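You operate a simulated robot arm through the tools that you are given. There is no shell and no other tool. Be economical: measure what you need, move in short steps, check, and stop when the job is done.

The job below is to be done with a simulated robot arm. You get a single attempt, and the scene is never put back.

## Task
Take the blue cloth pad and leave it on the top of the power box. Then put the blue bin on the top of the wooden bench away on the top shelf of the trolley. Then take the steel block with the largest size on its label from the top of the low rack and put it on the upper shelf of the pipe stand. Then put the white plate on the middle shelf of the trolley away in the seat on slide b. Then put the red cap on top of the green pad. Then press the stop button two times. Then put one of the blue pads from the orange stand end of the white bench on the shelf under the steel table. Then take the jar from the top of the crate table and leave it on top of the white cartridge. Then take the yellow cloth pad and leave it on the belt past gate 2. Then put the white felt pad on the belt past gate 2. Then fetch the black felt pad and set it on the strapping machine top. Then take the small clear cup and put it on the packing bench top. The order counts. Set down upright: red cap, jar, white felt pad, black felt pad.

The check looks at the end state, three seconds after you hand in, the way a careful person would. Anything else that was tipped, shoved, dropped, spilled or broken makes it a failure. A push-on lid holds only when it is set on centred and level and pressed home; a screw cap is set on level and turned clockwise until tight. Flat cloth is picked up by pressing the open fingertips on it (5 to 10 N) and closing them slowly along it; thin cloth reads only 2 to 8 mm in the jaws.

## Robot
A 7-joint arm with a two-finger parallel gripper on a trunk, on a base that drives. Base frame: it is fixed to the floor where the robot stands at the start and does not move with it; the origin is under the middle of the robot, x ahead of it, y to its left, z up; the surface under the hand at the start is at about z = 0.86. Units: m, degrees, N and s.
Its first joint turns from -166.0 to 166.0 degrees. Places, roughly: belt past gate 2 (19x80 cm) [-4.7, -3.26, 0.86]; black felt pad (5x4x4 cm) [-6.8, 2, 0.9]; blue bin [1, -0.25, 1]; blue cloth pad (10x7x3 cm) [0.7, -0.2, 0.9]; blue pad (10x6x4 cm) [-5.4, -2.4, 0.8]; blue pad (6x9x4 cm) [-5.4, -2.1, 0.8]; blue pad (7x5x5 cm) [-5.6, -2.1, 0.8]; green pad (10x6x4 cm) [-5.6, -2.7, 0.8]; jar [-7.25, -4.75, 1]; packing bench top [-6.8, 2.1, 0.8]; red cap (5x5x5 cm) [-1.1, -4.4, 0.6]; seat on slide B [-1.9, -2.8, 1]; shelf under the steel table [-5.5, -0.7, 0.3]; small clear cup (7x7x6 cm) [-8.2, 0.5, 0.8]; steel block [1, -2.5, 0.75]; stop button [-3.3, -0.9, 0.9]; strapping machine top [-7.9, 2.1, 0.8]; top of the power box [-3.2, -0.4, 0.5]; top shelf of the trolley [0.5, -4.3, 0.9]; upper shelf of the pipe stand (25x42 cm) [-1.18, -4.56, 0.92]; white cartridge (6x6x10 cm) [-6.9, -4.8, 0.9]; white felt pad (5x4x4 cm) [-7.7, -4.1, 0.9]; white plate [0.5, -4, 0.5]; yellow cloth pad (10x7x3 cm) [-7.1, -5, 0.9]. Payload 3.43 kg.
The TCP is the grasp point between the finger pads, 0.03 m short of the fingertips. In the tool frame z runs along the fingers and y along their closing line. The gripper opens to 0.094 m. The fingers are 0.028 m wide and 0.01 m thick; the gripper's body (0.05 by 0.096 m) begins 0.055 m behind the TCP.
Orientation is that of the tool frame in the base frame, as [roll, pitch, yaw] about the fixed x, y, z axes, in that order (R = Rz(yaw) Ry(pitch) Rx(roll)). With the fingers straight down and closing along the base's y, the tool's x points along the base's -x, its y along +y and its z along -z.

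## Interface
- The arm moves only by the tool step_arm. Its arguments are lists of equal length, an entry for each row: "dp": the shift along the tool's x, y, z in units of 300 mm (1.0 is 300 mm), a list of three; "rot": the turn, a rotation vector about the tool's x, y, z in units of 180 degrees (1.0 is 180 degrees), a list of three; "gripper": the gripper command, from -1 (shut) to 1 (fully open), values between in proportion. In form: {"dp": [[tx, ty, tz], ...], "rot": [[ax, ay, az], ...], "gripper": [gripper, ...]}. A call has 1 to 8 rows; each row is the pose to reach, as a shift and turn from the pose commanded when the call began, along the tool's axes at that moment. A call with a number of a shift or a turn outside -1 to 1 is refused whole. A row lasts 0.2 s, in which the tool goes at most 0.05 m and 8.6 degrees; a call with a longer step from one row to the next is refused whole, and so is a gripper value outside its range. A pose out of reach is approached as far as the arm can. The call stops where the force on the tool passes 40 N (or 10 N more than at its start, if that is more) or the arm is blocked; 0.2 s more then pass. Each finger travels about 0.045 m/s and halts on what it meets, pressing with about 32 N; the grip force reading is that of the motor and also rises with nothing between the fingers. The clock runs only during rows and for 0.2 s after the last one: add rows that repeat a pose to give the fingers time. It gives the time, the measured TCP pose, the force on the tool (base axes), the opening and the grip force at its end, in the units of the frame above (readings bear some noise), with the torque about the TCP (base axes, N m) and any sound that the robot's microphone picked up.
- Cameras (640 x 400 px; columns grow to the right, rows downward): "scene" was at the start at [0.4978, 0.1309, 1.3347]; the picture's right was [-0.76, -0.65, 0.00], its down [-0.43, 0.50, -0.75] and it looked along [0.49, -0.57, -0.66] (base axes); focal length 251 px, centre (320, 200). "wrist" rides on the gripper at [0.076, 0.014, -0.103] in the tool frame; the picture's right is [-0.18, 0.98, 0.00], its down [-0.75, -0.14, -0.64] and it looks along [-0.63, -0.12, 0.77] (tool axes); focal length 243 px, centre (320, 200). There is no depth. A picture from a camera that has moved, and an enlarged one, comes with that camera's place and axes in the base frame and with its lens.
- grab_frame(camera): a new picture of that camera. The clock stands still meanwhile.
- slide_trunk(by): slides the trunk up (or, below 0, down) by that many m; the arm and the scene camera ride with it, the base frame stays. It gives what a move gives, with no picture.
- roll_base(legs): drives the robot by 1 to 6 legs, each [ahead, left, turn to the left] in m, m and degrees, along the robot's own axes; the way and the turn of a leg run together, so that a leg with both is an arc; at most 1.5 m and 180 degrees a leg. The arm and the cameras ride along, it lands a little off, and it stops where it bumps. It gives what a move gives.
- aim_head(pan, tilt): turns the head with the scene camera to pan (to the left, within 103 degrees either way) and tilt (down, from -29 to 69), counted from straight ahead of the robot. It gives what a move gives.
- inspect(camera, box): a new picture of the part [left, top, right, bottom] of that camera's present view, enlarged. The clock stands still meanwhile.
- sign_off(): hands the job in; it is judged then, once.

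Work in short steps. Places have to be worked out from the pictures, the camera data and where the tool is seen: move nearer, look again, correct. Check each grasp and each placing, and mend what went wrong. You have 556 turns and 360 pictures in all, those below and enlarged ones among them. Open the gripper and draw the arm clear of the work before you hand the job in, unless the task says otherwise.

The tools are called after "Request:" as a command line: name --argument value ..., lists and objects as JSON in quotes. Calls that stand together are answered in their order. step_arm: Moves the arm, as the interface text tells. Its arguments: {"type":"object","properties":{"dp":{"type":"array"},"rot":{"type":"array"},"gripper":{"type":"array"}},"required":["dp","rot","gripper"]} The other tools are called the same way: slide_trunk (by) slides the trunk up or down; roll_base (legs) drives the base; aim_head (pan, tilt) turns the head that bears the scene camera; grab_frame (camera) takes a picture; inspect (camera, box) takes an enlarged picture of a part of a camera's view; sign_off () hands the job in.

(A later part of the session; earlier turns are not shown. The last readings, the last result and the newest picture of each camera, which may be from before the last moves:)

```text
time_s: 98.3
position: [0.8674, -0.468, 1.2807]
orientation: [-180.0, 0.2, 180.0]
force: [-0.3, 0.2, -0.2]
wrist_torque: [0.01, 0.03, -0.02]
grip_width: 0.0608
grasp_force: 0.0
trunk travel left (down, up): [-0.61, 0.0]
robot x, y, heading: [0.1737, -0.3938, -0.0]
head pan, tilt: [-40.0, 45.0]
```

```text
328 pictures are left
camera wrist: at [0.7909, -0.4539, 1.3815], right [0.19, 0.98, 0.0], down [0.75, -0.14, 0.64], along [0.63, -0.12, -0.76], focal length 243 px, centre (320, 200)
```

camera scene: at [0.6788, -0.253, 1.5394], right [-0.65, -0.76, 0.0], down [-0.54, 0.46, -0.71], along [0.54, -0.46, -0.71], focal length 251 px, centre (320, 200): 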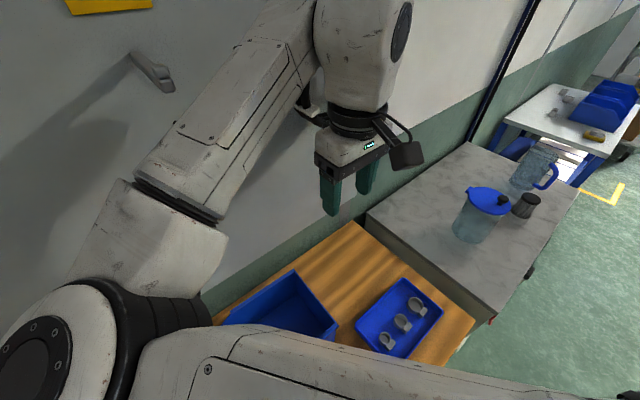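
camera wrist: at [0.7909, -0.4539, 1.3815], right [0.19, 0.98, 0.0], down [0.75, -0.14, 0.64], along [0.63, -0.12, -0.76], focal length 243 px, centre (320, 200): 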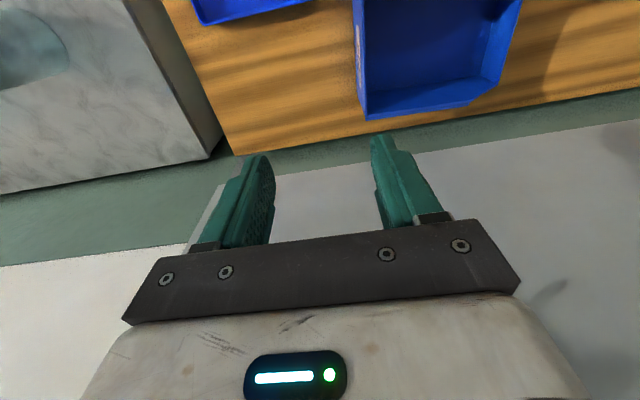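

The elbow is higher now. I'll move over the wall and descend partway.

Request:
step_arm --dp '[[-0.063, 0.1, 0], [-0.063, 0.2, 0.1], [-0.063, 0.2, 0.25], [-0.063, 0.2, 0.4], [-0.063, 0.2, 0.55], [-0.063, 0.2, 0.7], [-0.063, 0.2, 0.83], [-0.063, 0.2, 0.83]]' --rot '[[0, 0, 0], [0, 0, 0], [0, 0, 0], [0, 0, 0], [0, 0, 0], [0, 0, 0], [0, 0, 0], [0, 0, 0]]' --gripper '[0.3, 0.3, 0.3, 0.3, 0.3, 0.3, 0.3, 0.3]'

Request:
grab_frame --camera "scene"

Request:
grab_frame --camera "wrist"

```text
time_s: 100.1
position: [0.8856, -0.4095, 1.0302]
orientation: [-179.8, 0.1, 179.8]
force: [-0.2, 0.8, -0.5]
wrist_torque: [0.01, -0.02, -0.01]
grip_width: 0.0611
grasp_force: 0.0
trunk travel left (down, up): [-0.61, 0.0]
robot x, y, heading: [0.173, -0.3915, -0.1]
head pan, tilt: [-40.0, 45.0]
```

```text
327 pictures are left
camera scene: at [0.6787, -0.2531, 1.5394], right [-0.65, -0.76, 0.0], down [-0.54, 0.46, -0.71], along [0.54, -0.46, -0.71], focal length 251 px, centre (320, 200)
```

scene: 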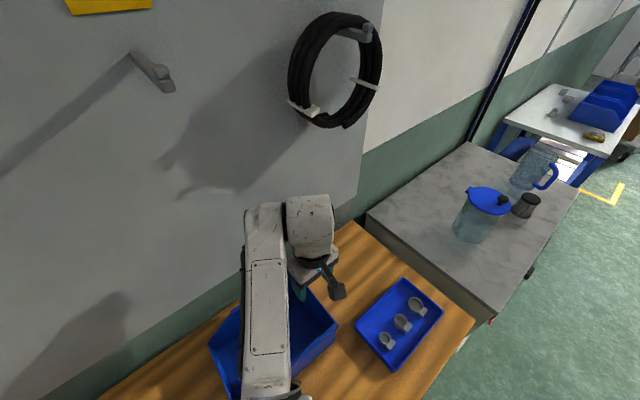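

```text
326 pictures are left
camera wrist: at [0.8106, -0.3949, 1.1321], right [0.19, 0.98, 0.0], down [0.75, -0.14, 0.64], along [0.63, -0.12, -0.76], focal length 243 px, centre (320, 200)
```

wrist: 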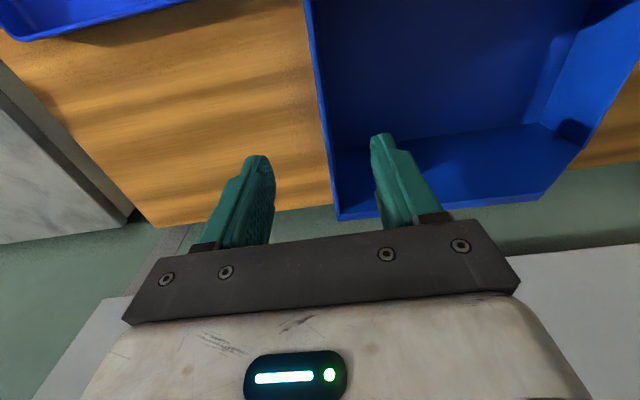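

I'll check the forearm and elbow clearance over the bin before the last descent.

Request:
aim_head --pan -40 --tilt 66

Request:
grab_frame --camera "scene"

```text
time_s: 101.0
position: [0.8854, -0.4107, 1.0309]
orientation: [-179.8, 0.2, 179.9]
force: [0.2, 0.0, -0.4]
wrist_torque: [0.01, -0.03, 0.01]
grip_width: 0.061
grasp_force: 0.1
trunk travel left (down, up): [-0.61, 0.0]
robot x, y, heading: [0.1748, -0.3954, -0.0]
head pan, tilt: [-40.0, 66.0]
```

```text
325 pictures are left
camera scene: at [0.662, -0.2389, 1.5134], right [-0.65, -0.76, 0.0], down [-0.7, 0.59, -0.41], along [0.31, -0.26, -0.91], focal length 251 px, centre (320, 200)
```

scene: 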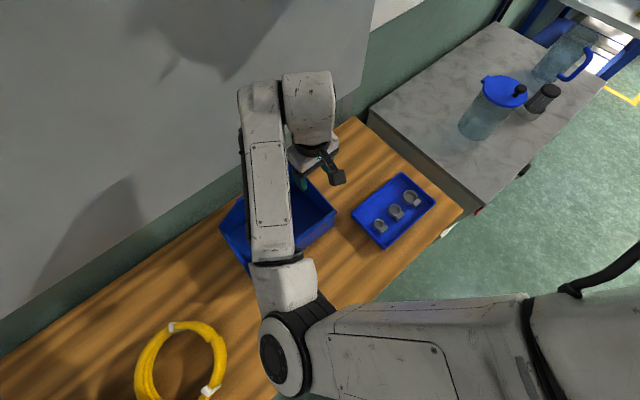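

The elbow has good clearance at z≈1.0–1.1. I'll descend so the wall is deep between the fingers.

Request:
step_arm --dp '[[0, 0, 0.1], [0, 0, 0.2], [0, 0, 0.28], [0, 0, 0.34], [0, 0, 0.36], [0, 0, 0.36]]' --rot '[[0, 0, 0], [0, 0, 0], [0, 0, 0], [0, 0, 0], [0, 0, 0], [0, 0, 0]]' --gripper '[0.3, 0.3, 0.3, 0.3, 0.3, 0.3]'

Request:
grab_frame --camera "wrist"

```text
time_s: 102.4
position: [0.8862, -0.4105, 0.9234]
orientation: [-179.8, 0.5, 179.9]
force: [3.2, -1.4, 30.2]
wrist_torque: [0.35, 0.72, -0.04]
grip_width: 0.0614
grasp_force: 0.0
trunk travel left (down, up): [-0.61, 0.0]
robot x, y, heading: [0.1735, -0.392, 0.0]
head pan, tilt: [-40.0, 66.0]
```

```text
324 pictures are left
camera wrist: at [0.8109, -0.3958, 1.0262], right [0.19, 0.98, 0.0], down [0.75, -0.14, 0.65], along [0.64, -0.12, -0.76], focal length 243 px, centre (320, 200)
```

wrist: 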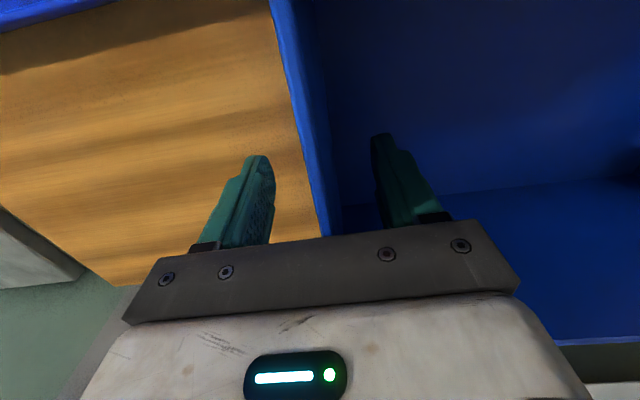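

The gripper body is touching the rim with 30 N. I'll rise 7 mm and then close.

Request:
step_arm --dp '[[0, 0, -0.04], [0, 0, -0.04], [0, 0, -0.04], [0, 0, -0.04], [0, 0, -0.04], [0, 0, -0.04], [0, 0, -0.04], [0, 0, -0.04]]' --rot '[[0, 0, 0], [0, 0, 0], [0, 0, 0], [0, 0, 0], [0, 0, 0], [0, 0, 0], [0, 0, 0], [0, 0, 0]]' --gripper '[0.3, 0.0, -0.3, -0.6, -1, -1, -1, -1]'

Request:
grab_frame --camera "wrist"

```text
time_s: 104.2
position: [0.8869, -0.4115, 0.9342]
orientation: [-179.8, 0.2, 179.9]
force: [0.2, 0.0, -0.6]
wrist_torque: [0.38, 0.04, -0.07]
grip_width: 0.0085
grasp_force: 32.2
trunk travel left (down, up): [-0.61, 0.0]
robot x, y, heading: [0.1742, -0.3935, -0.2]
head pan, tilt: [-40.0, 66.0]
```

```text
323 pictures are left
camera wrist: at [0.8111, -0.3957, 1.0367], right [0.19, 0.98, 0.0], down [0.75, -0.14, 0.64], along [0.63, -0.12, -0.76], focal length 243 px, centre (320, 200)
```

wrist: 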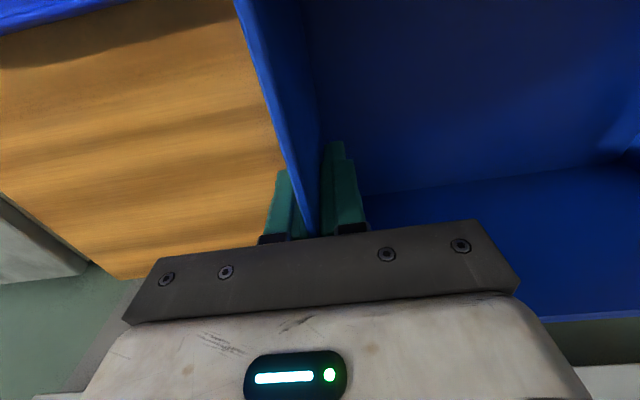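

The wall is pinched at 8.5 mm. I'll lift slowly and check for droop.

Request:
step_arm --dp '[[0, 0, -0.03], [0, 0, -0.06], [0, 0, -0.1], [0, 0, -0.2], [0, 0, -0.3], [0, 0, -0.3]]' --rot '[[0, 0, 0], [0, 0, 0], [0, 0, 0], [0, 0, 0], [0, 0, 0], [0, 0, 0]]' --gripper '[-1, -1, -1, -1, -1, -1]'

Request:
grab_frame --camera "wrist"

Request:
grab_frame --camera "scene"

```text
time_s: 105.6
position: [0.8861, -0.409, 1.024]
orientation: [-179.8, 0.1, 179.9]
force: [-0.6, -0.5, -2.7]
wrist_torque: [-0.29, -0.05, -0.01]
grip_width: 0.0082
grasp_force: 31.6
trunk travel left (down, up): [-0.61, 0.0]
robot x, y, heading: [0.1719, -0.3958, -0.4]
head pan, tilt: [-40.0, 66.0]
```

```text
322 pictures are left
camera wrist: at [0.8104, -0.3948, 1.1266], right [0.19, 0.98, 0.0], down [0.75, -0.14, 0.64], along [0.63, -0.12, -0.76], focal length 243 px, centre (320, 200)
```

wrist: 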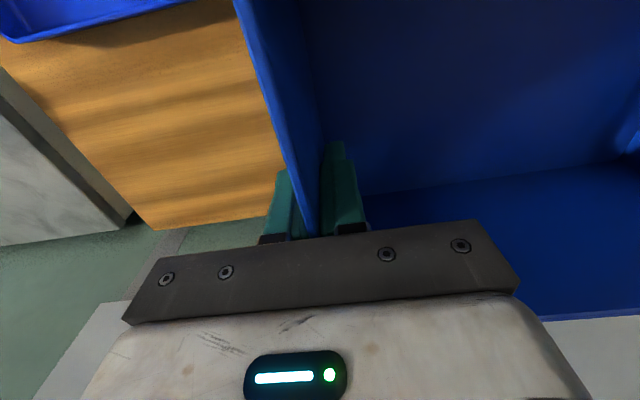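

```text
321 pictures are left
camera scene: at [0.662, -0.2388, 1.5133], right [-0.65, -0.76, 0.0], down [-0.7, 0.59, -0.41], along [0.31, -0.26, -0.91], focal length 251 px, centre (320, 200)
```

scene: 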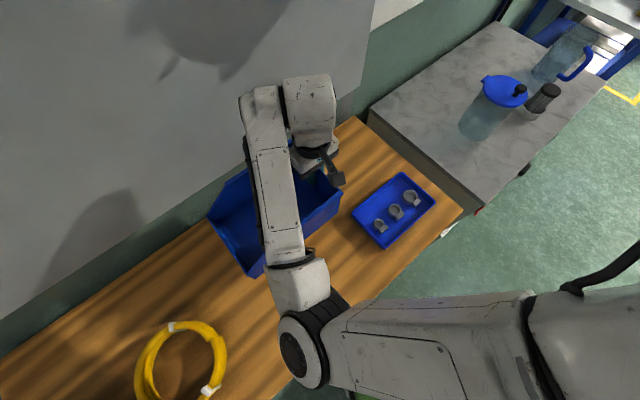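

The bin is firmly held and level. I'll raise it a bit, back off, and look toward the trolley.

Request:
step_arm --dp '[[0, 0, -0.1], [0, 0, -0.2], [0, 0, -0.3], [0, 0, -0.35]]' --rot '[[0, 0, 0], [0, 0, 0], [0, 0, 0], [0, 0, 0]]' --gripper '[-1, -1, -1, -1]'

Request:
roll_base --legs '[[-0.6, 0, 0]]'

Request:
aim_head --pan -85 --tilt 20

Request:
grab_frame --camera "scene"

```text
time_s: 106.6
position: [0.886, -0.4077, 1.1314]
orientation: [-179.8, 0.1, 179.8]
force: [-0.2, -0.2, -3.1]
wrist_torque: [-0.28, -0.04, 0.0]
grip_width: 0.0079
grasp_force: 32.2
trunk travel left (down, up): [-0.61, 0.0]
robot x, y, heading: [0.1733, -0.3922, -0.2]
head pan, tilt: [-40.0, 66.0]
```

```text
time_s: 110.0
position: [0.2813, -0.4084, 1.1295]
orientation: [-179.9, 0.1, 179.7]
force: [-0.2, -0.2, -2.9]
wrist_torque: [-0.26, -0.03, -0.04]
grip_width: 0.0084
grasp_force: 32.2
trunk travel left (down, up): [-0.61, 0.0]
robot x, y, heading: [-0.4355, -0.3859, -0.5]
head pan, tilt: [-40.0, 66.0]
```

```text
time_s: 111.1
position: [0.2798, -0.4083, 1.1299]
orientation: [-179.9, 0.1, 179.7]
force: [-0.4, 0.2, -2.8]
wrist_torque: [-0.27, -0.01, 0.0]
grip_width: 0.0078
grasp_force: 31.4
trunk travel left (down, up): [-0.61, 0.0]
robot x, y, heading: [-0.4329, -0.3912, -0.3]
head pan, tilt: [-85.0, 20.0]
```

```text
320 pictures are left
camera scene: at [0.02, -0.2914, 1.578], right [-1.0, -0.08, 0.0], down [-0.03, 0.34, -0.94], along [0.08, -0.94, -0.34], focal length 251 px, centre (320, 200)
```

scene: 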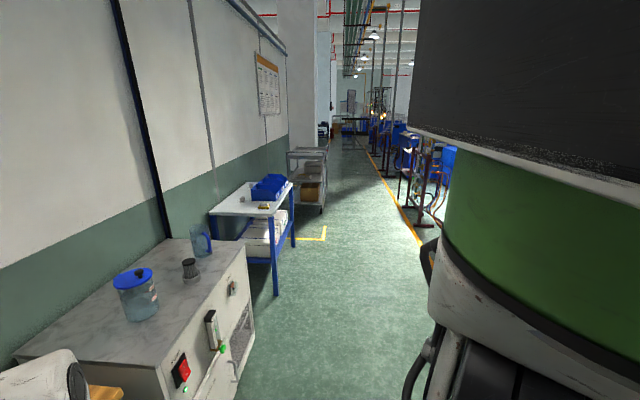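

The aisle is clear along -y. I'll strafe right about 3 m toward the trolley, keeping heading 0, then look.

Request:
roll_base --legs '[[0, -1.5, 0], [0, -1.5, 0]]'

Request:
aim_head --pan -70 --tilt 35

Request:
grab_frame --camera "scene"

```text
time_s: 125.6
position: [0.2966, -3.3916, 1.1306]
orientation: [-179.8, 0.1, -178.9]
force: [0.5, -0.4, -2.5]
wrist_torque: [-0.3, 0.03, 0.0]
grip_width: 0.0082
grasp_force: 31.8
trunk travel left (down, up): [-0.61, 0.0]
robot x, y, heading: [-0.4187, -3.3919, 1.0]
head pan, tilt: [-85.0, 20.0]
```

```text
time_s: 126.3
position: [0.2959, -3.3907, 1.1289]
orientation: [-179.8, 0.1, -178.9]
force: [0.2, 0.2, -3.1]
wrist_torque: [-0.28, -0.01, 0.04]
grip_width: 0.008
grasp_force: 31.9
trunk travel left (down, up): [-0.61, 0.0]
robot x, y, heading: [-0.4186, -3.3905, 0.8]
head pan, tilt: [-70.0, 35.0]
```

```text
319 pictures are left
camera scene: at [0.0537, -3.2703, 1.5543], right [-0.93, -0.36, 0.0], down [-0.21, 0.54, -0.82], along [0.29, -0.77, -0.57], focal length 251 px, centre (320, 200)
```

scene: 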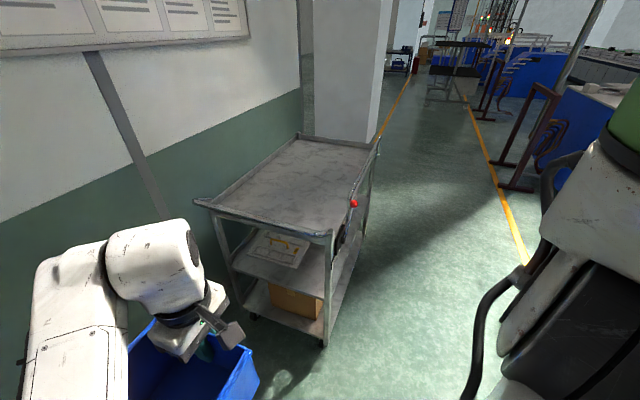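

The trolley top spans x 0.27–0.9 and y -4.9 to -3.95, and it's empty. I'll strafe on to about (-0.28, -4.2) facing it.

Request:
roll_base --legs '[[0.13, -0.8, -1]]'

Request:
aim_head --pan -25 --tilt 50

Request:
grab_frame --camera "scene"

Request:
grab_frame --camera "wrist"

```text
time_s: 130.7
position: [0.4337, -4.2112, 1.1291]
orientation: [-179.8, 0.2, -180.0]
force: [0.3, 0.2, -2.4]
wrist_torque: [-0.26, -0.02, 0.0]
grip_width: 0.0082
grasp_force: 32.1
trunk travel left (down, up): [-0.61, 0.0]
robot x, y, heading: [-0.2842, -4.1952, -0.2]
head pan, tilt: [-70.0, 35.0]
```

```text
time_s: 131.8
position: [0.4316, -4.2107, 1.1296]
orientation: [-179.8, 0.3, 180.0]
force: [0.3, 0.5, -3.1]
wrist_torque: [-0.28, -0.04, -0.02]
grip_width: 0.0081
grasp_force: 32.0
trunk travel left (down, up): [-0.61, 0.0]
robot x, y, heading: [-0.2818, -4.1972, -0.4]
head pan, tilt: [-25.0, 50.0]
```

```text
318 pictures are left
camera scene: at [0.2322, -4.0356, 1.5325], right [-0.43, -0.9, 0.0], down [-0.69, 0.33, -0.64], along [0.58, -0.27, -0.77], focal length 251 px, centre (320, 200)
```

scene: 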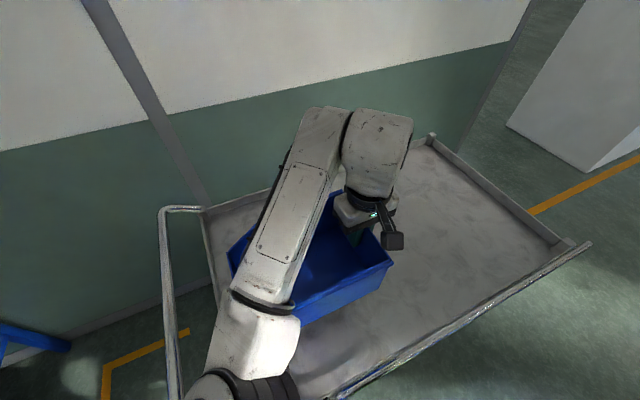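

```text
317 pictures are left
camera wrist: at [0.3567, -4.1965, 1.2318], right [0.18, 0.98, 0.0], down [0.75, -0.14, 0.64], along [0.63, -0.12, -0.76], focal length 243 px, centre (320, 200)
```

wrist: 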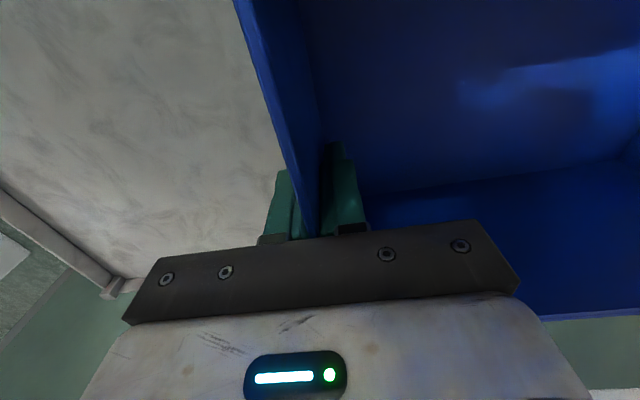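

I need to know where the elbow is relative to the trolley handle before lowering, so I'll look down and to the left.

Request:
aim_head --pan 0 --tilt 69

Request:
grab_frame --camera "scene"

```text
time_s: 132.7
position: [0.432, -4.2104, 1.1299]
orientation: [-179.9, 0.2, -180.0]
force: [0.1, -0.8, -2.2]
wrist_torque: [-0.32, 0.0, 0.0]
grip_width: 0.0083
grasp_force: 31.3
trunk travel left (down, up): [-0.61, 0.0]
robot x, y, heading: [-0.2803, -4.1954, 0.1]
head pan, tilt: [0.0, 68.8]
```

```text
316 pictures are left
camera scene: at [0.2184, -4.003, 1.5106], right [0.0, -1.0, 0.0], down [-0.93, 0.0, -0.36], along [0.36, 0.0, -0.93], focal length 251 px, centre (320, 200)
```

scene: 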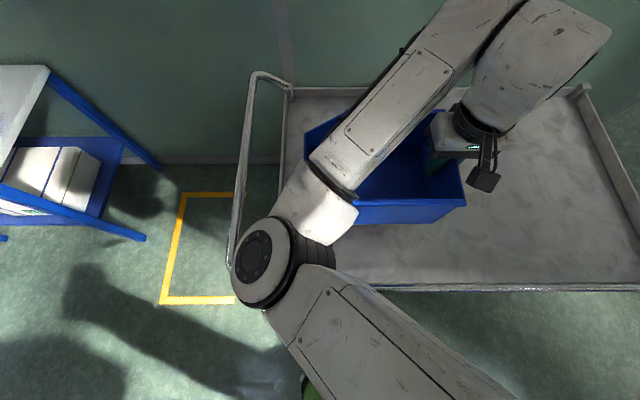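

The elbow sits above the handle corner. I'll back the base 0.2 m and stretch the arm, so the elbow stays outside the trolley edge when I lower the bin.

Request:
roll_base --legs '[[-0.2, 0, 0]]'

Request:
step_arm --dp '[[-0.13, 0, 0], [-0.26, 0, 0], [-0.39, 0, 0], [-0.52, 0, 0], [-0.6, 0, 0], [-0.6, 0, 0.1]]' --rot '[[0, 0, 0], [0, 0, 0], [0, 0, 0], [0, 0, 0], [0, 0, 0], [0, 0, 0]]' --gripper '[-1, -1, -1, -1, -1, -1]'

Request:
grab_frame --camera "scene"

```text
time_s: 134.3
position: [0.2312, -4.2109, 1.1299]
orientation: [-179.7, 0.3, 179.9]
force: [0.7, -0.5, -3.5]
wrist_torque: [-0.29, -0.01, 0.01]
grip_width: 0.0082
grasp_force: 31.6
trunk travel left (down, up): [-0.61, 0.0]
robot x, y, heading: [-0.4823, -4.1939, -0.1]
head pan, tilt: [0.0, 68.8]
```

```text
time_s: 135.7
position: [0.4129, -4.2115, 1.1009]
orientation: [-180.0, 0.2, 179.8]
force: [0.9, 0.3, -3.0]
wrist_torque: [-0.29, -0.02, 0.0]
grip_width: 0.0083
grasp_force: 31.9
trunk travel left (down, up): [-0.61, 0.0]
robot x, y, heading: [-0.4838, -4.2002, -0.4]
head pan, tilt: [0.0, 68.8]
```

```text
315 pictures are left
camera scene: at [0.0179, -4.0032, 1.5105], right [0.0, -1.0, 0.0], down [-0.93, 0.0, -0.36], along [0.36, 0.0, -0.93], focal length 251 px, centre (320, 200)
```

scene: 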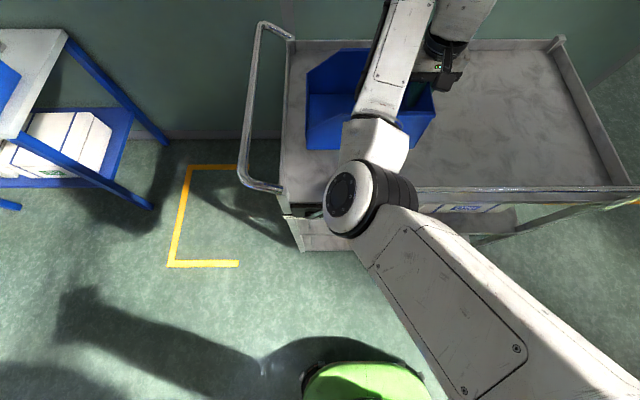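

The elbow is now outside the near edge. I'll lower toward the shelf.

Request:
step_arm --dp '[[0, 0, 0.1], [0, 0, 0.2], [0, 0, 0.28], [0, 0, 0.34], [0, 0, 0.37], [0, 0, 0.39]]' --rot '[[0, 0, 0], [0, 0, 0], [0, 0, 0], [0, 0, 0], [0, 0, 0], [0, 0, 0]]' --gripper '[-1, -1, -1, -1, -1, -1]'

Request:
grab_frame --camera "scene"

```text
time_s: 137.1
position: [0.4133, -4.2127, 0.9843]
orientation: [-179.9, 0.2, 179.8]
force: [-0.1, 0.5, -3.3]
wrist_torque: [-0.26, -0.01, -0.04]
grip_width: 0.0082
grasp_force: 32.6
trunk travel left (down, up): [-0.61, 0.0]
robot x, y, heading: [-0.4812, -4.1946, -0.4]
head pan, tilt: [0.0, 68.8]
```

```text
314 pictures are left
camera scene: at [0.0179, -4.0032, 1.5105], right [0.0, -1.0, 0.0], down [-0.93, 0.0, -0.36], along [0.36, 0.0, -0.93], focal length 251 px, centre (320, 200)
```

scene: 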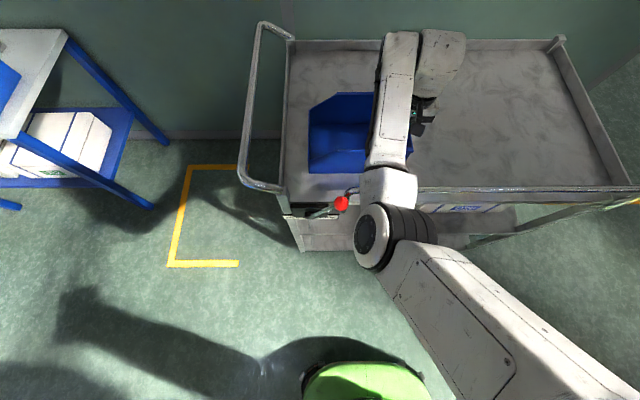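

Still airborne. I'll continue down in fine steps until contact.

Request:
step_arm --dp '[[0, 0, 0.015], [0, 0, 0.03], [0, 0, 0.045], [0, 0, 0.06], [0, 0, 0.075], [0, 0, 0.09], [0, 0, 0.105], [0, 0, 0.12]]' --rot '[[0, 0, 0], [0, 0, 0], [0, 0, 0], [0, 0, 0], [0, 0, 0], [0, 0, 0], [0, 0, 0], [0, 0, 0]]' --gripper '[-1, -1, -1, -1, -1, -1, -1, -1]'

Request:
grab_frame --camera "scene"

```text
time_s: 138.4
position: [0.4134, -4.2118, 0.9647]
orientation: [-179.8, 0.5, 179.8]
force: [-1.8, -0.3, 13.5]
wrist_torque: [0.7, 1.59, 0.18]
grip_width: 0.0079
grasp_force: 32.2
trunk travel left (down, up): [-0.61, 0.0]
robot x, y, heading: [-0.4831, -4.1951, -0.4]
head pan, tilt: [0.0, 68.8]
stopped in row 6: the force on the tool passed its limit at 45 N (the readings are from after the stop); the commanded pose is now the measured one
```

```text
313 pictures are left
camera scene: at [0.0173, -4.0033, 1.5104], right [0.0, -1.0, 0.0], down [-0.93, 0.0, -0.36], along [0.36, 0.0, -0.93], focal length 251 px, centre (320, 200)
```

scene: 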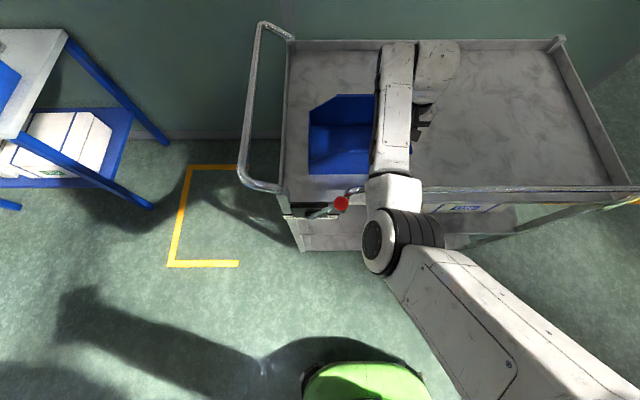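

The bin is touching the shelf. I'll release and rise straight up.

Request:
step_arm --dp '[[0, 0, 0], [0, 0, 0], [0, 0, 0], [0, 0, -0.05], [0, 0, -0.15], [0, 0, -0.3], [0, 0, -0.45], [0, 0, -0.6]]' --rot '[[0, 0, 0], [0, 0, 0], [0, 0, 0], [0, 0, 0], [0, 0, 0], [0, 0, 0], [0, 0, 0], [0, 0, 0]]' --gripper '[-0.6, -0.2, 0.1, 0.2, 0.2, 0.2, 0.2, 0.2]'

Request:
grab_frame --camera "wrist"

Request:
grab_frame --camera "scene"

```text
time_s: 140.2
position: [0.4117, -4.2115, 1.144]
orientation: [-179.8, 0.3, 179.9]
force: [0.5, -0.8, 0.2]
wrist_torque: [0.0, -0.01, -0.01]
grip_width: 0.056
grasp_force: 0.0
trunk travel left (down, up): [-0.61, 0.0]
robot x, y, heading: [-0.4851, -4.1965, -0.4]
head pan, tilt: [0.0, 68.8]
```

```text
312 pictures are left
camera wrist: at [0.3352, -4.1971, 1.2452], right [0.19, 0.98, 0.0], down [0.75, -0.14, 0.65], along [0.64, -0.12, -0.76], focal length 243 px, centre (320, 200)
```

wrist: 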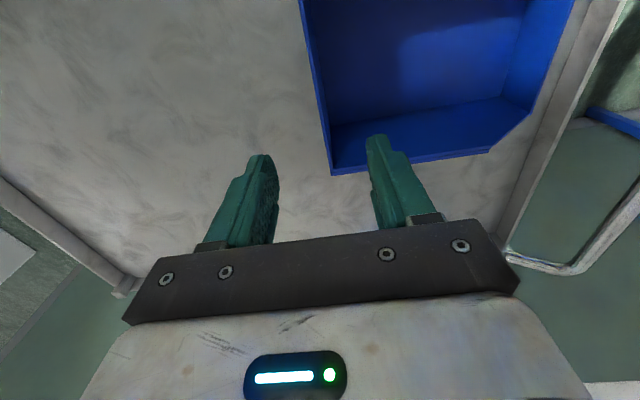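

```text
311 pictures are left
camera scene: at [0.0178, -4.0033, 1.5104], right [-0.01, -1.0, 0.0], down [-0.93, 0.0, -0.36], along [0.36, 0.0, -0.93], focal length 251 px, centre (320, 200)
```

scene: 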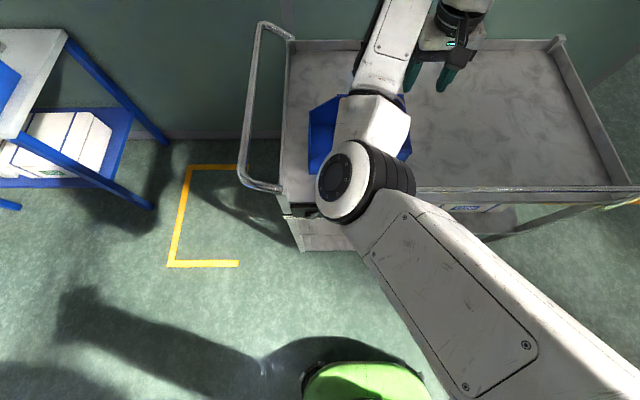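

The bin is placed. Now I'll go for the steel block: retract the arm, strafe left to y≈-2.5 and look at the low rack.

Request:
step_arm --dp '[[0.15, 0, -0.15], [0.3, 0, -0.15], [0.45, 0, -0.15], [0.6, 0, -0.15]]' --rot '[[0, 0, 0], [0, 0, 0], [0, 0, 0], [0, 0, 0]]' --gripper '[0.5, 1, 1, 1]'

Request:
roll_base --legs '[[0, 1.3, 0]]'

Request:
aim_head --pan 25 --tilt 35

Request:
grab_frame --camera "scene"

```text
refused: row 1 steps farther than a row can; nothing moved
```

```text
time_s: 146.8
position: [0.4211, -2.9156, 1.1444]
orientation: [-179.8, 0.5, 179.6]
force: [1.0, 0.2, 0.0]
wrist_torque: [0.03, 0.02, 0.0]
grip_width: 0.0566
grasp_force: 0.1
trunk travel left (down, up): [-0.61, 0.0]
robot x, y, heading: [-0.473, -2.8933, -0.3]
head pan, tilt: [0.0, 68.8]
```

```text
time_s: 147.8
position: [0.421, -2.9165, 1.1439]
orientation: [-179.7, 0.6, 179.6]
force: [0.0, 0.5, -0.2]
wrist_torque: [0.04, 0.02, -0.03]
grip_width: 0.0563
grasp_force: 0.1
trunk travel left (down, up): [-0.61, 0.0]
robot x, y, heading: [-0.4757, -2.8972, -0.6]
head pan, tilt: [25.0, 35.0]
```

```text
310 pictures are left
camera scene: at [0.0525, -2.6692, 1.5541], right [0.41, -0.91, 0.0], down [-0.52, -0.24, -0.82], along [0.75, 0.34, -0.57], focal length 251 px, centre (320, 200)
```

scene: 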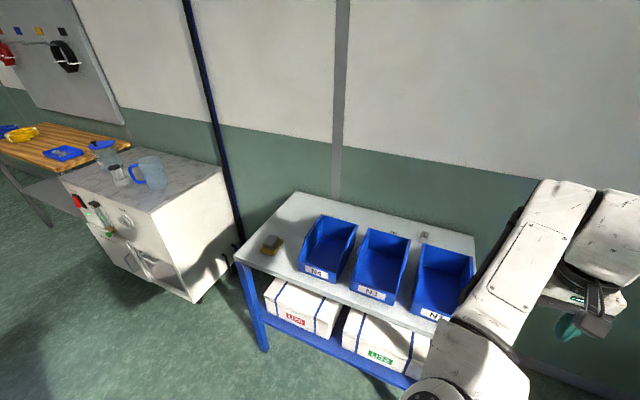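

I'll zoom in on the rack top.

Request:
inspect --camera "scene" --box '[230, 180, 490, 342]'

```text
2.46 times, centred on (360, 261) of scene
camera zoom: at [0.0525, -2.6692, 1.5541], right [0.41, -0.91, 0.0], down [-0.52, -0.24, -0.82], along [0.75, 0.34, -0.57], focal length 618 px, centre (222, 50)
```

zoom: 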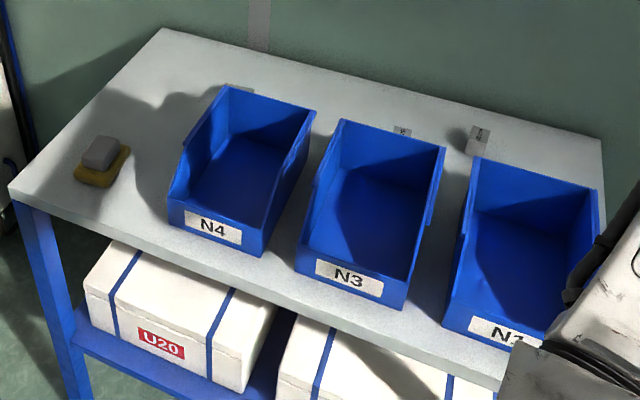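

Labelled steel blocks stand behind the bins. I'll drive nearer so the wrist camera can look down on them.

Request:
roll_base --legs '[[0.45, 0.35, 0.5]]'

Request:
grab_frame --camera "wrist"

Request:
aim_head --pan 0 --tilt 40

Request:
grab_frame --camera "scene"

```text
time_s: 151.0
position: [0.8708, -2.5592, 1.1442]
orientation: [-179.7, 0.5, -180.0]
force: [-0.2, 1.2, -0.3]
wrist_torque: [0.04, 0.04, 0.01]
grip_width: 0.0564
grasp_force: 0.1
trunk travel left (down, up): [-0.61, 0.0]
robot x, y, heading: [-0.0207, -2.5442, -0.1]
head pan, tilt: [25.0, 35.0]
```

```text
308 pictures are left
camera wrist: at [0.7938, -2.5447, 1.2453], right [0.18, 0.98, 0.0], down [0.75, -0.14, 0.65], along [0.64, -0.12, -0.76], focal length 243 px, centre (320, 200)
```

wrist: 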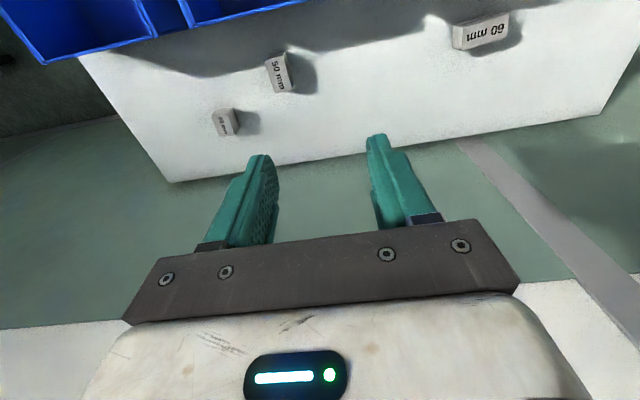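

```text
time_s: 151.9
position: [0.8706, -2.5609, 1.1424]
orientation: [-179.8, 0.5, -180.0]
force: [0.8, -0.3, -0.9]
wrist_torque: [0.0, 0.05, -0.02]
grip_width: 0.0565
grasp_force: 0.0
trunk travel left (down, up): [-0.61, 0.0]
robot x, y, heading: [-0.0236, -2.5468, -0.1]
head pan, tilt: [0.0, 40.0]
```

```text
307 pictures are left
camera scene: at [0.5046, -2.3519, 1.5467], right [0.0, -1.0, 0.0], down [-0.64, 0.0, -0.77], along [0.77, 0.0, -0.64], focal length 251 px, centre (320, 200)
```

scene: 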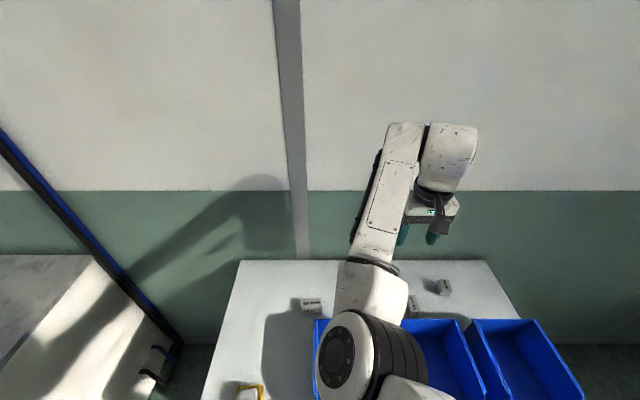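

The 60 mm block looks like the largest, near (0.88, -2.31). I'll retract the arm, reposition the base closer, and look from above.

Request:
step_arm --dp '[[0.15, 0, 0], [0.3, 0, 0], [0.45, 0, 0], [0.6, 0, 0], [0.7, 0, 0]]' --rot '[[0, 0, 0], [0, 0, 0], [0, 0, 0], [0, 0, 0], [0, 0, 0]]' --gripper '[0.6, 1, 1, 1, 1]'

Request:
roll_base --legs '[[0.15, 0.24, 0]]'

Request:
grab_frame --camera "wrist"

Request:
grab_frame --camera "scene"

```text
time_s: 153.1
position: [0.6578, -2.5593, 1.1401]
orientation: [-179.8, 0.6, -179.9]
force: [0.2, -0.1, -0.2]
wrist_torque: [0.0, 0.02, 0.0]
grip_width: 0.0941
grasp_force: 0.1
trunk travel left (down, up): [-0.61, 0.0]
robot x, y, heading: [-0.0236, -2.5482, -0.1]
head pan, tilt: [0.0, 40.0]
```

```text
time_s: 155.1
position: [0.8096, -2.3167, 1.1407]
orientation: [-179.9, 0.5, 179.9]
force: [0.0, -0.7, 0.3]
wrist_torque: [0.03, 0.02, -0.03]
grip_width: 0.0941
grasp_force: 0.0
trunk travel left (down, up): [-0.61, 0.0]
robot x, y, heading: [0.1276, -2.3019, -0.2]
head pan, tilt: [0.0, 40.0]
```

```text
306 pictures are left
camera wrist: at [0.7331, -2.3016, 1.2418], right [0.18, 0.98, 0.0], down [0.75, -0.14, 0.65], along [0.64, -0.12, -0.76], focal length 243 px, centre (320, 200)
```

wrist: 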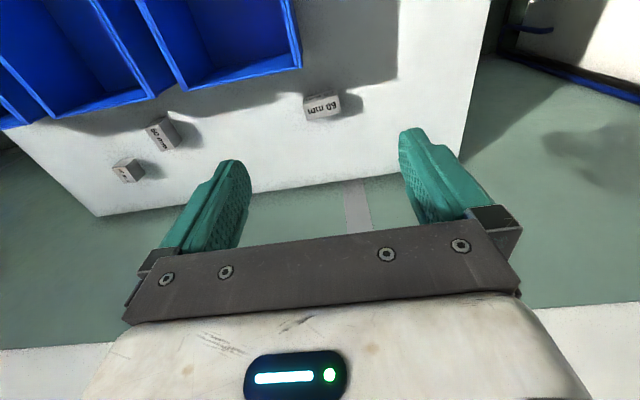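

```text
305 pictures are left
camera scene: at [0.6541, -2.1086, 1.5467], right [0.0, -1.0, 0.0], down [-0.64, 0.0, -0.77], along [0.77, 0.0, -0.64], focal length 251 px, centre (320, 200)
```

scene: 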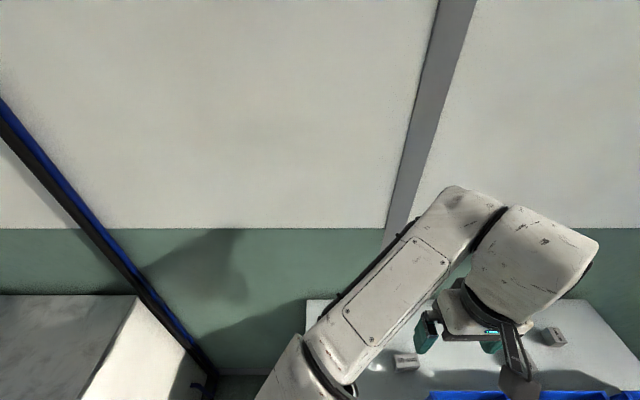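

I'll zoom on the three blocks to read the labels and find the 60 mm block's outline.

Request:
inspect --camera "wrist" --box '[100, 75, 360, 237]'

Request:
inspect --camera "wrist" --box '[280, 70, 380, 132]'

```text
2.46 times, centred on (230, 156) of wrist
camera zoom: at [0.7331, -2.3016, 1.2418], right [0.18, 0.98, 0.0], down [0.75, -0.14, 0.65], along [0.64, -0.12, -0.76], focal length 597 px, centre (542, 308)
```

zoom: 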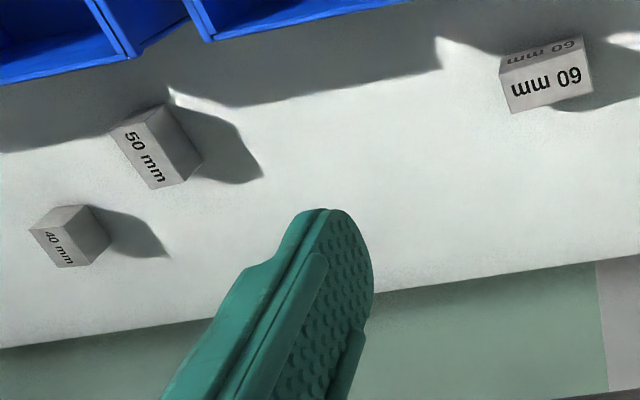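

```text
6.40 times, centred on (330, 101) of wrist
camera zoom: at [0.7331, -2.3016, 1.2418], right [0.18, 0.98, 0.0], down [0.75, -0.14, 0.65], along [0.64, -0.12, -0.76], focal length 1553 px, centre (256, 834)
```

zoom: 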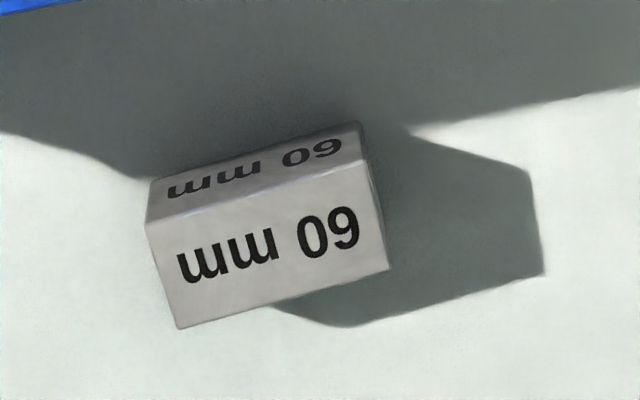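

The labels read 40, 50 and 60 mm, so I want the 60 mm block: centre (0.895, -2.328), 60×32×35, long axis along y. I'll turn the hand to close across its width with the camera clear of the bins.

Request:
step_arm --dp '[[-0.05, 0, 0], [-0.1, -0.01, 0], [-0.15, -0.02, 0], [-0.2, -0.03, 0], [-0.25, -0.04, 0], [-0.285, -0.04, 0], [-0.285, -0.04, 0], [-0.285, -0.04, 0]]' --rot '[[0, 0, -0.047], [0, 0, -0.094], [0, 0, -0.141], [0, 0, -0.188], [0, 0, -0.235], [0, 0, -0.282], [0, 0, -0.329], [0, 0, -0.376]]' --gripper '[1, 1, 1, 1, 1, 1, 0.6, 0.4]'

Request:
step_arm --dp '[[0, 0, 0.1], [0, 0, 0.2], [0, 0, 0.3], [0, 0, 0.4], [0, 0, 0.5], [0, 0, 0.6], [0, 0, 0.6]]' --rot '[[0, 0, -0.04], [0, 0, -0.08], [0, 0, -0.12], [0, 0, -0.15], [0, 0, -0.15], [0, 0, -0.15], [0, 0, -0.15]]' --gripper '[0.4, 0.4, 0.4, 0.4, 0.4, 0.4, 0.4]'

Request:
grab_frame --camera "wrist"

Request:
grab_frame --camera "scene"

```text
time_s: 156.9
position: [0.895, -2.3286, 1.1409]
orientation: [-179.4, 0.0, -112.1]
force: [-0.2, -0.7, 0.9]
wrist_torque: [0.01, 0.02, -0.03]
grip_width: 0.0655
grasp_force: 0.0
trunk travel left (down, up): [-0.61, 0.0]
robot x, y, heading: [0.1268, -2.2996, -0.3]
head pan, tilt: [0.0, 40.0]
```

```text
time_s: 158.5
position: [0.8969, -2.3292, 0.961]
orientation: [-179.6, -0.2, -85.3]
force: [0.1, 0.4, -0.3]
wrist_torque: [0.0, -0.01, -0.01]
grip_width: 0.0658
grasp_force: 0.1
trunk travel left (down, up): [-0.61, 0.0]
robot x, y, heading: [0.1285, -2.3032, 0.3]
head pan, tilt: [0.0, 40.0]
```

```text
302 pictures are left
camera wrist: at [0.8886, -2.406, 1.0624], right [-0.99, 0.1, -0.01], down [0.07, 0.76, 0.64], along [0.07, 0.64, -0.77], focal length 243 px, centre (320, 200)
```

wrist: 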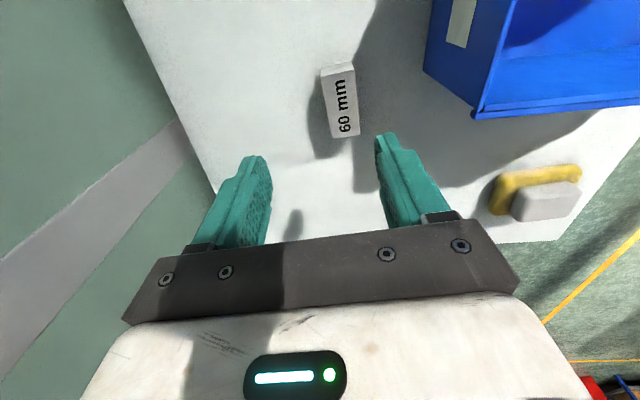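

```text
301 pictures are left
camera scene: at [0.6541, -2.1087, 1.5467], right [0.0, -1.0, 0.0], down [-0.64, 0.0, -0.77], along [0.77, 0.0, -0.64], focal length 251 px, centre (320, 200)
```

scene: 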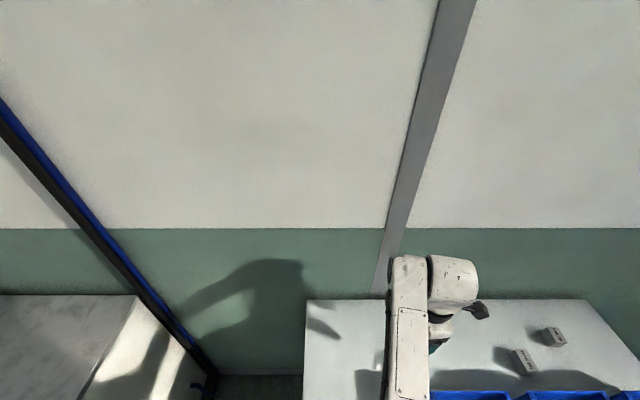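

The two views agree if the rack top is at z≈0.80, which puts the block centre at (0.878, -2.329). I'll shift and go down partway to verify.

Request:
step_arm --dp '[[0, 0.06, 0], [0, 0.06, 0.1], [0, 0.06, 0.2], [0, 0.06, 0.22]]' --rot '[[0, 0, 0], [0, 0, 0], [0, 0, 0], [0, 0, 0]]' --gripper '[0.4, 0.4, 0.4, 0.4]'

Request:
grab_frame --camera "wrist"

```text
time_s: 159.5
position: [0.8781, -2.3298, 0.895]
orientation: [-179.5, -0.2, -85.3]
force: [-0.2, 0.4, -0.5]
wrist_torque: [0.0, 0.01, 0.0]
grip_width: 0.0657
grasp_force: 0.1
trunk travel left (down, up): [-0.61, 0.0]
robot x, y, heading: [0.1256, -2.3055, -0.2]
head pan, tilt: [0.0, 40.0]
```

```text
300 pictures are left
camera wrist: at [0.8715, -2.4067, 0.9974], right [-0.99, 0.1, -0.01], down [0.07, 0.76, 0.64], along [0.07, 0.64, -0.77], focal length 243 px, centre (320, 200)
```

wrist: 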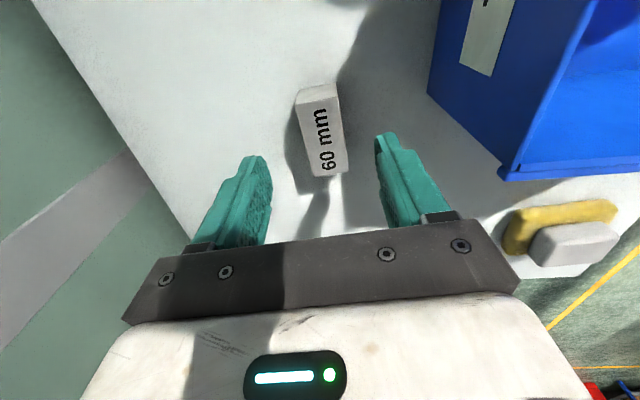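

The block is aligned. I'll descend, grip and lift.

Request:
step_arm --dp '[[0, 0, 0.1], [0, 0, 0.16], [0, 0, 0.19], [0, 0, 0.19], [0, 0, 0.19], [0, 0, 0.19], [0, 0, 0.19], [0, 0, 0.19]]' --rot '[[0, 0, 0], [0, 0, 0], [0, 0, 0], [0, 0, 0], [0, 0, 0], [0, 0, 0], [0, 0, 0], [0, 0, 0]]' --gripper '[0.4, 0.4, 0.4, 0.2, 0, -0.3, -0.6, -0.6]'

Request:
step_arm --dp '[[0, 0, -0.05], [0, 0, -0.2], [0, 0, -0.35], [0, 0, -0.5], [0, 0, -0.65], [0, 0, -0.8], [0, 0, -0.9]]' --rot '[[0, 0, 0], [0, 0, 0], [0, 0, 0], [0, 0, 0], [0, 0, 0], [0, 0, 0], [0, 0, 0]]' --gripper '[-0.6, -0.6, -0.6, -0.6, -0.6, -0.6, -0.6]'

Request:
grab_frame --camera "wrist"

```text
time_s: 161.3
position: [0.8804, -2.3321, 0.8397]
orientation: [-179.3, -0.3, -85.3]
force: [-0.6, -0.2, 14.9]
wrist_torque: [0.0, 0.34, 0.02]
grip_width: 0.0302
grasp_force: 20.9
trunk travel left (down, up): [-0.61, 0.0]
robot x, y, heading: [0.1245, -2.3014, 0.1]
head pan, tilt: [0.0, 40.0]
```

```text
time_s: 162.9
position: [0.8763, -2.3318, 1.1064]
orientation: [-179.5, -0.1, -85.3]
force: [-0.1, -1.0, -4.4]
wrist_torque: [-0.01, -0.01, 0.0]
grip_width: 0.0298
grasp_force: 31.8
trunk travel left (down, up): [-0.61, 0.0]
robot x, y, heading: [0.1259, -2.3046, 0.0]
head pan, tilt: [0.0, 40.0]
```

```text
299 pictures are left
camera wrist: at [0.8685, -2.4073, 1.2093], right [-0.99, 0.1, -0.01], down [0.07, 0.76, 0.64], along [0.07, 0.64, -0.77], focal length 243 px, centre (320, 200)
```

wrist: 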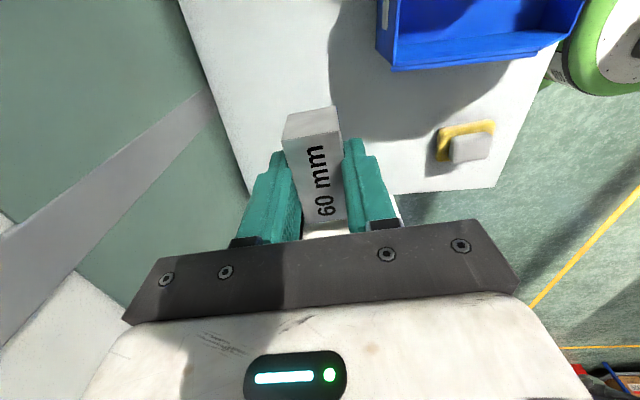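

The block is held. I'll back off from the rack and turn toward the pipe stand to look.

Request:
roll_base --legs '[[-0.5, 0, 0], [0, -0.9, 0], [0, 0, -90]]'

Request:
aim_head --pan -30 --tilt 30

Request:
grab_frame --camera "scene"

```text
time_s: 174.0
position: [-0.3997, -3.9565, 1.106]
orientation: [-179.5, -0.3, -174.8]
force: [0.6, 0.1, -5.5]
wrist_torque: [0.01, 0.0, 0.01]
grip_width: 0.0295
grasp_force: 32.1
trunk travel left (down, up): [-0.61, 0.0]
robot x, y, heading: [-0.3762, -3.2043, -89.5]
head pan, tilt: [0.0, 40.0]
```

```text
time_s: 174.9
position: [-0.3989, -3.9554, 1.1067]
orientation: [-179.6, -0.3, -174.8]
force: [0.0, -0.3, -5.1]
wrist_torque: [0.0, -0.01, 0.03]
grip_width: 0.0297
grasp_force: 32.1
trunk travel left (down, up): [-0.61, 0.0]
robot x, y, heading: [-0.3794, -3.2066, -89.6]
head pan, tilt: [-30.0, 30.0]
```

```text
298 pictures are left
camera scene: at [-0.2235, -3.7251, 1.5619], right [-0.87, 0.49, 0.0], down [0.25, 0.44, -0.87], along [-0.43, -0.75, -0.5], focal length 251 px, centre (320, 200)
```

scene: 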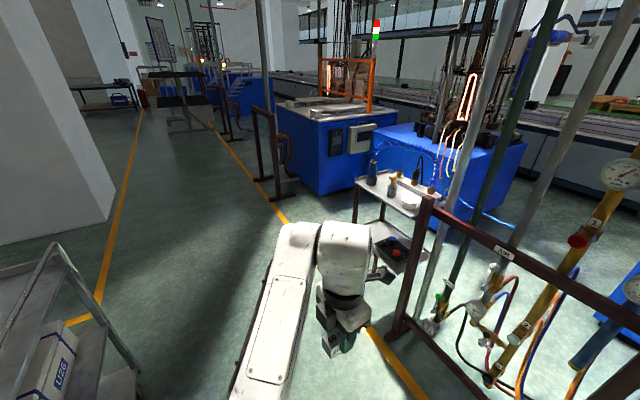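

I'll zoom on the pipe stand shelves.

Request:
inspect --camera "scene" --box '[330, 130, 490, 290]'

```text
2.50 times, centred on (410, 210) of scene
camera zoom: at [-0.2235, -3.7251, 1.5619], right [-0.87, 0.49, 0.0], down [0.25, 0.44, -0.87], along [-0.43, -0.75, -0.5], focal length 628 px, centre (95, 175)
```

zoom: 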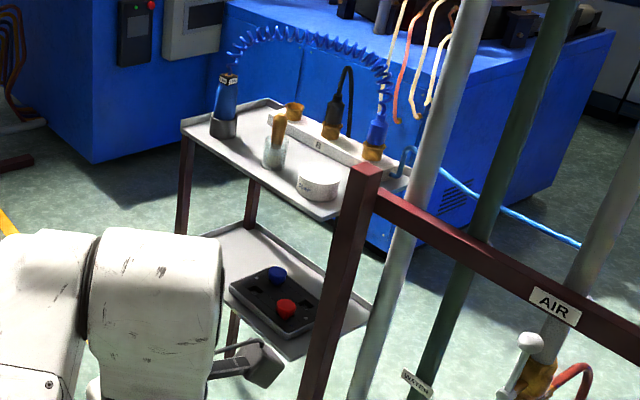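

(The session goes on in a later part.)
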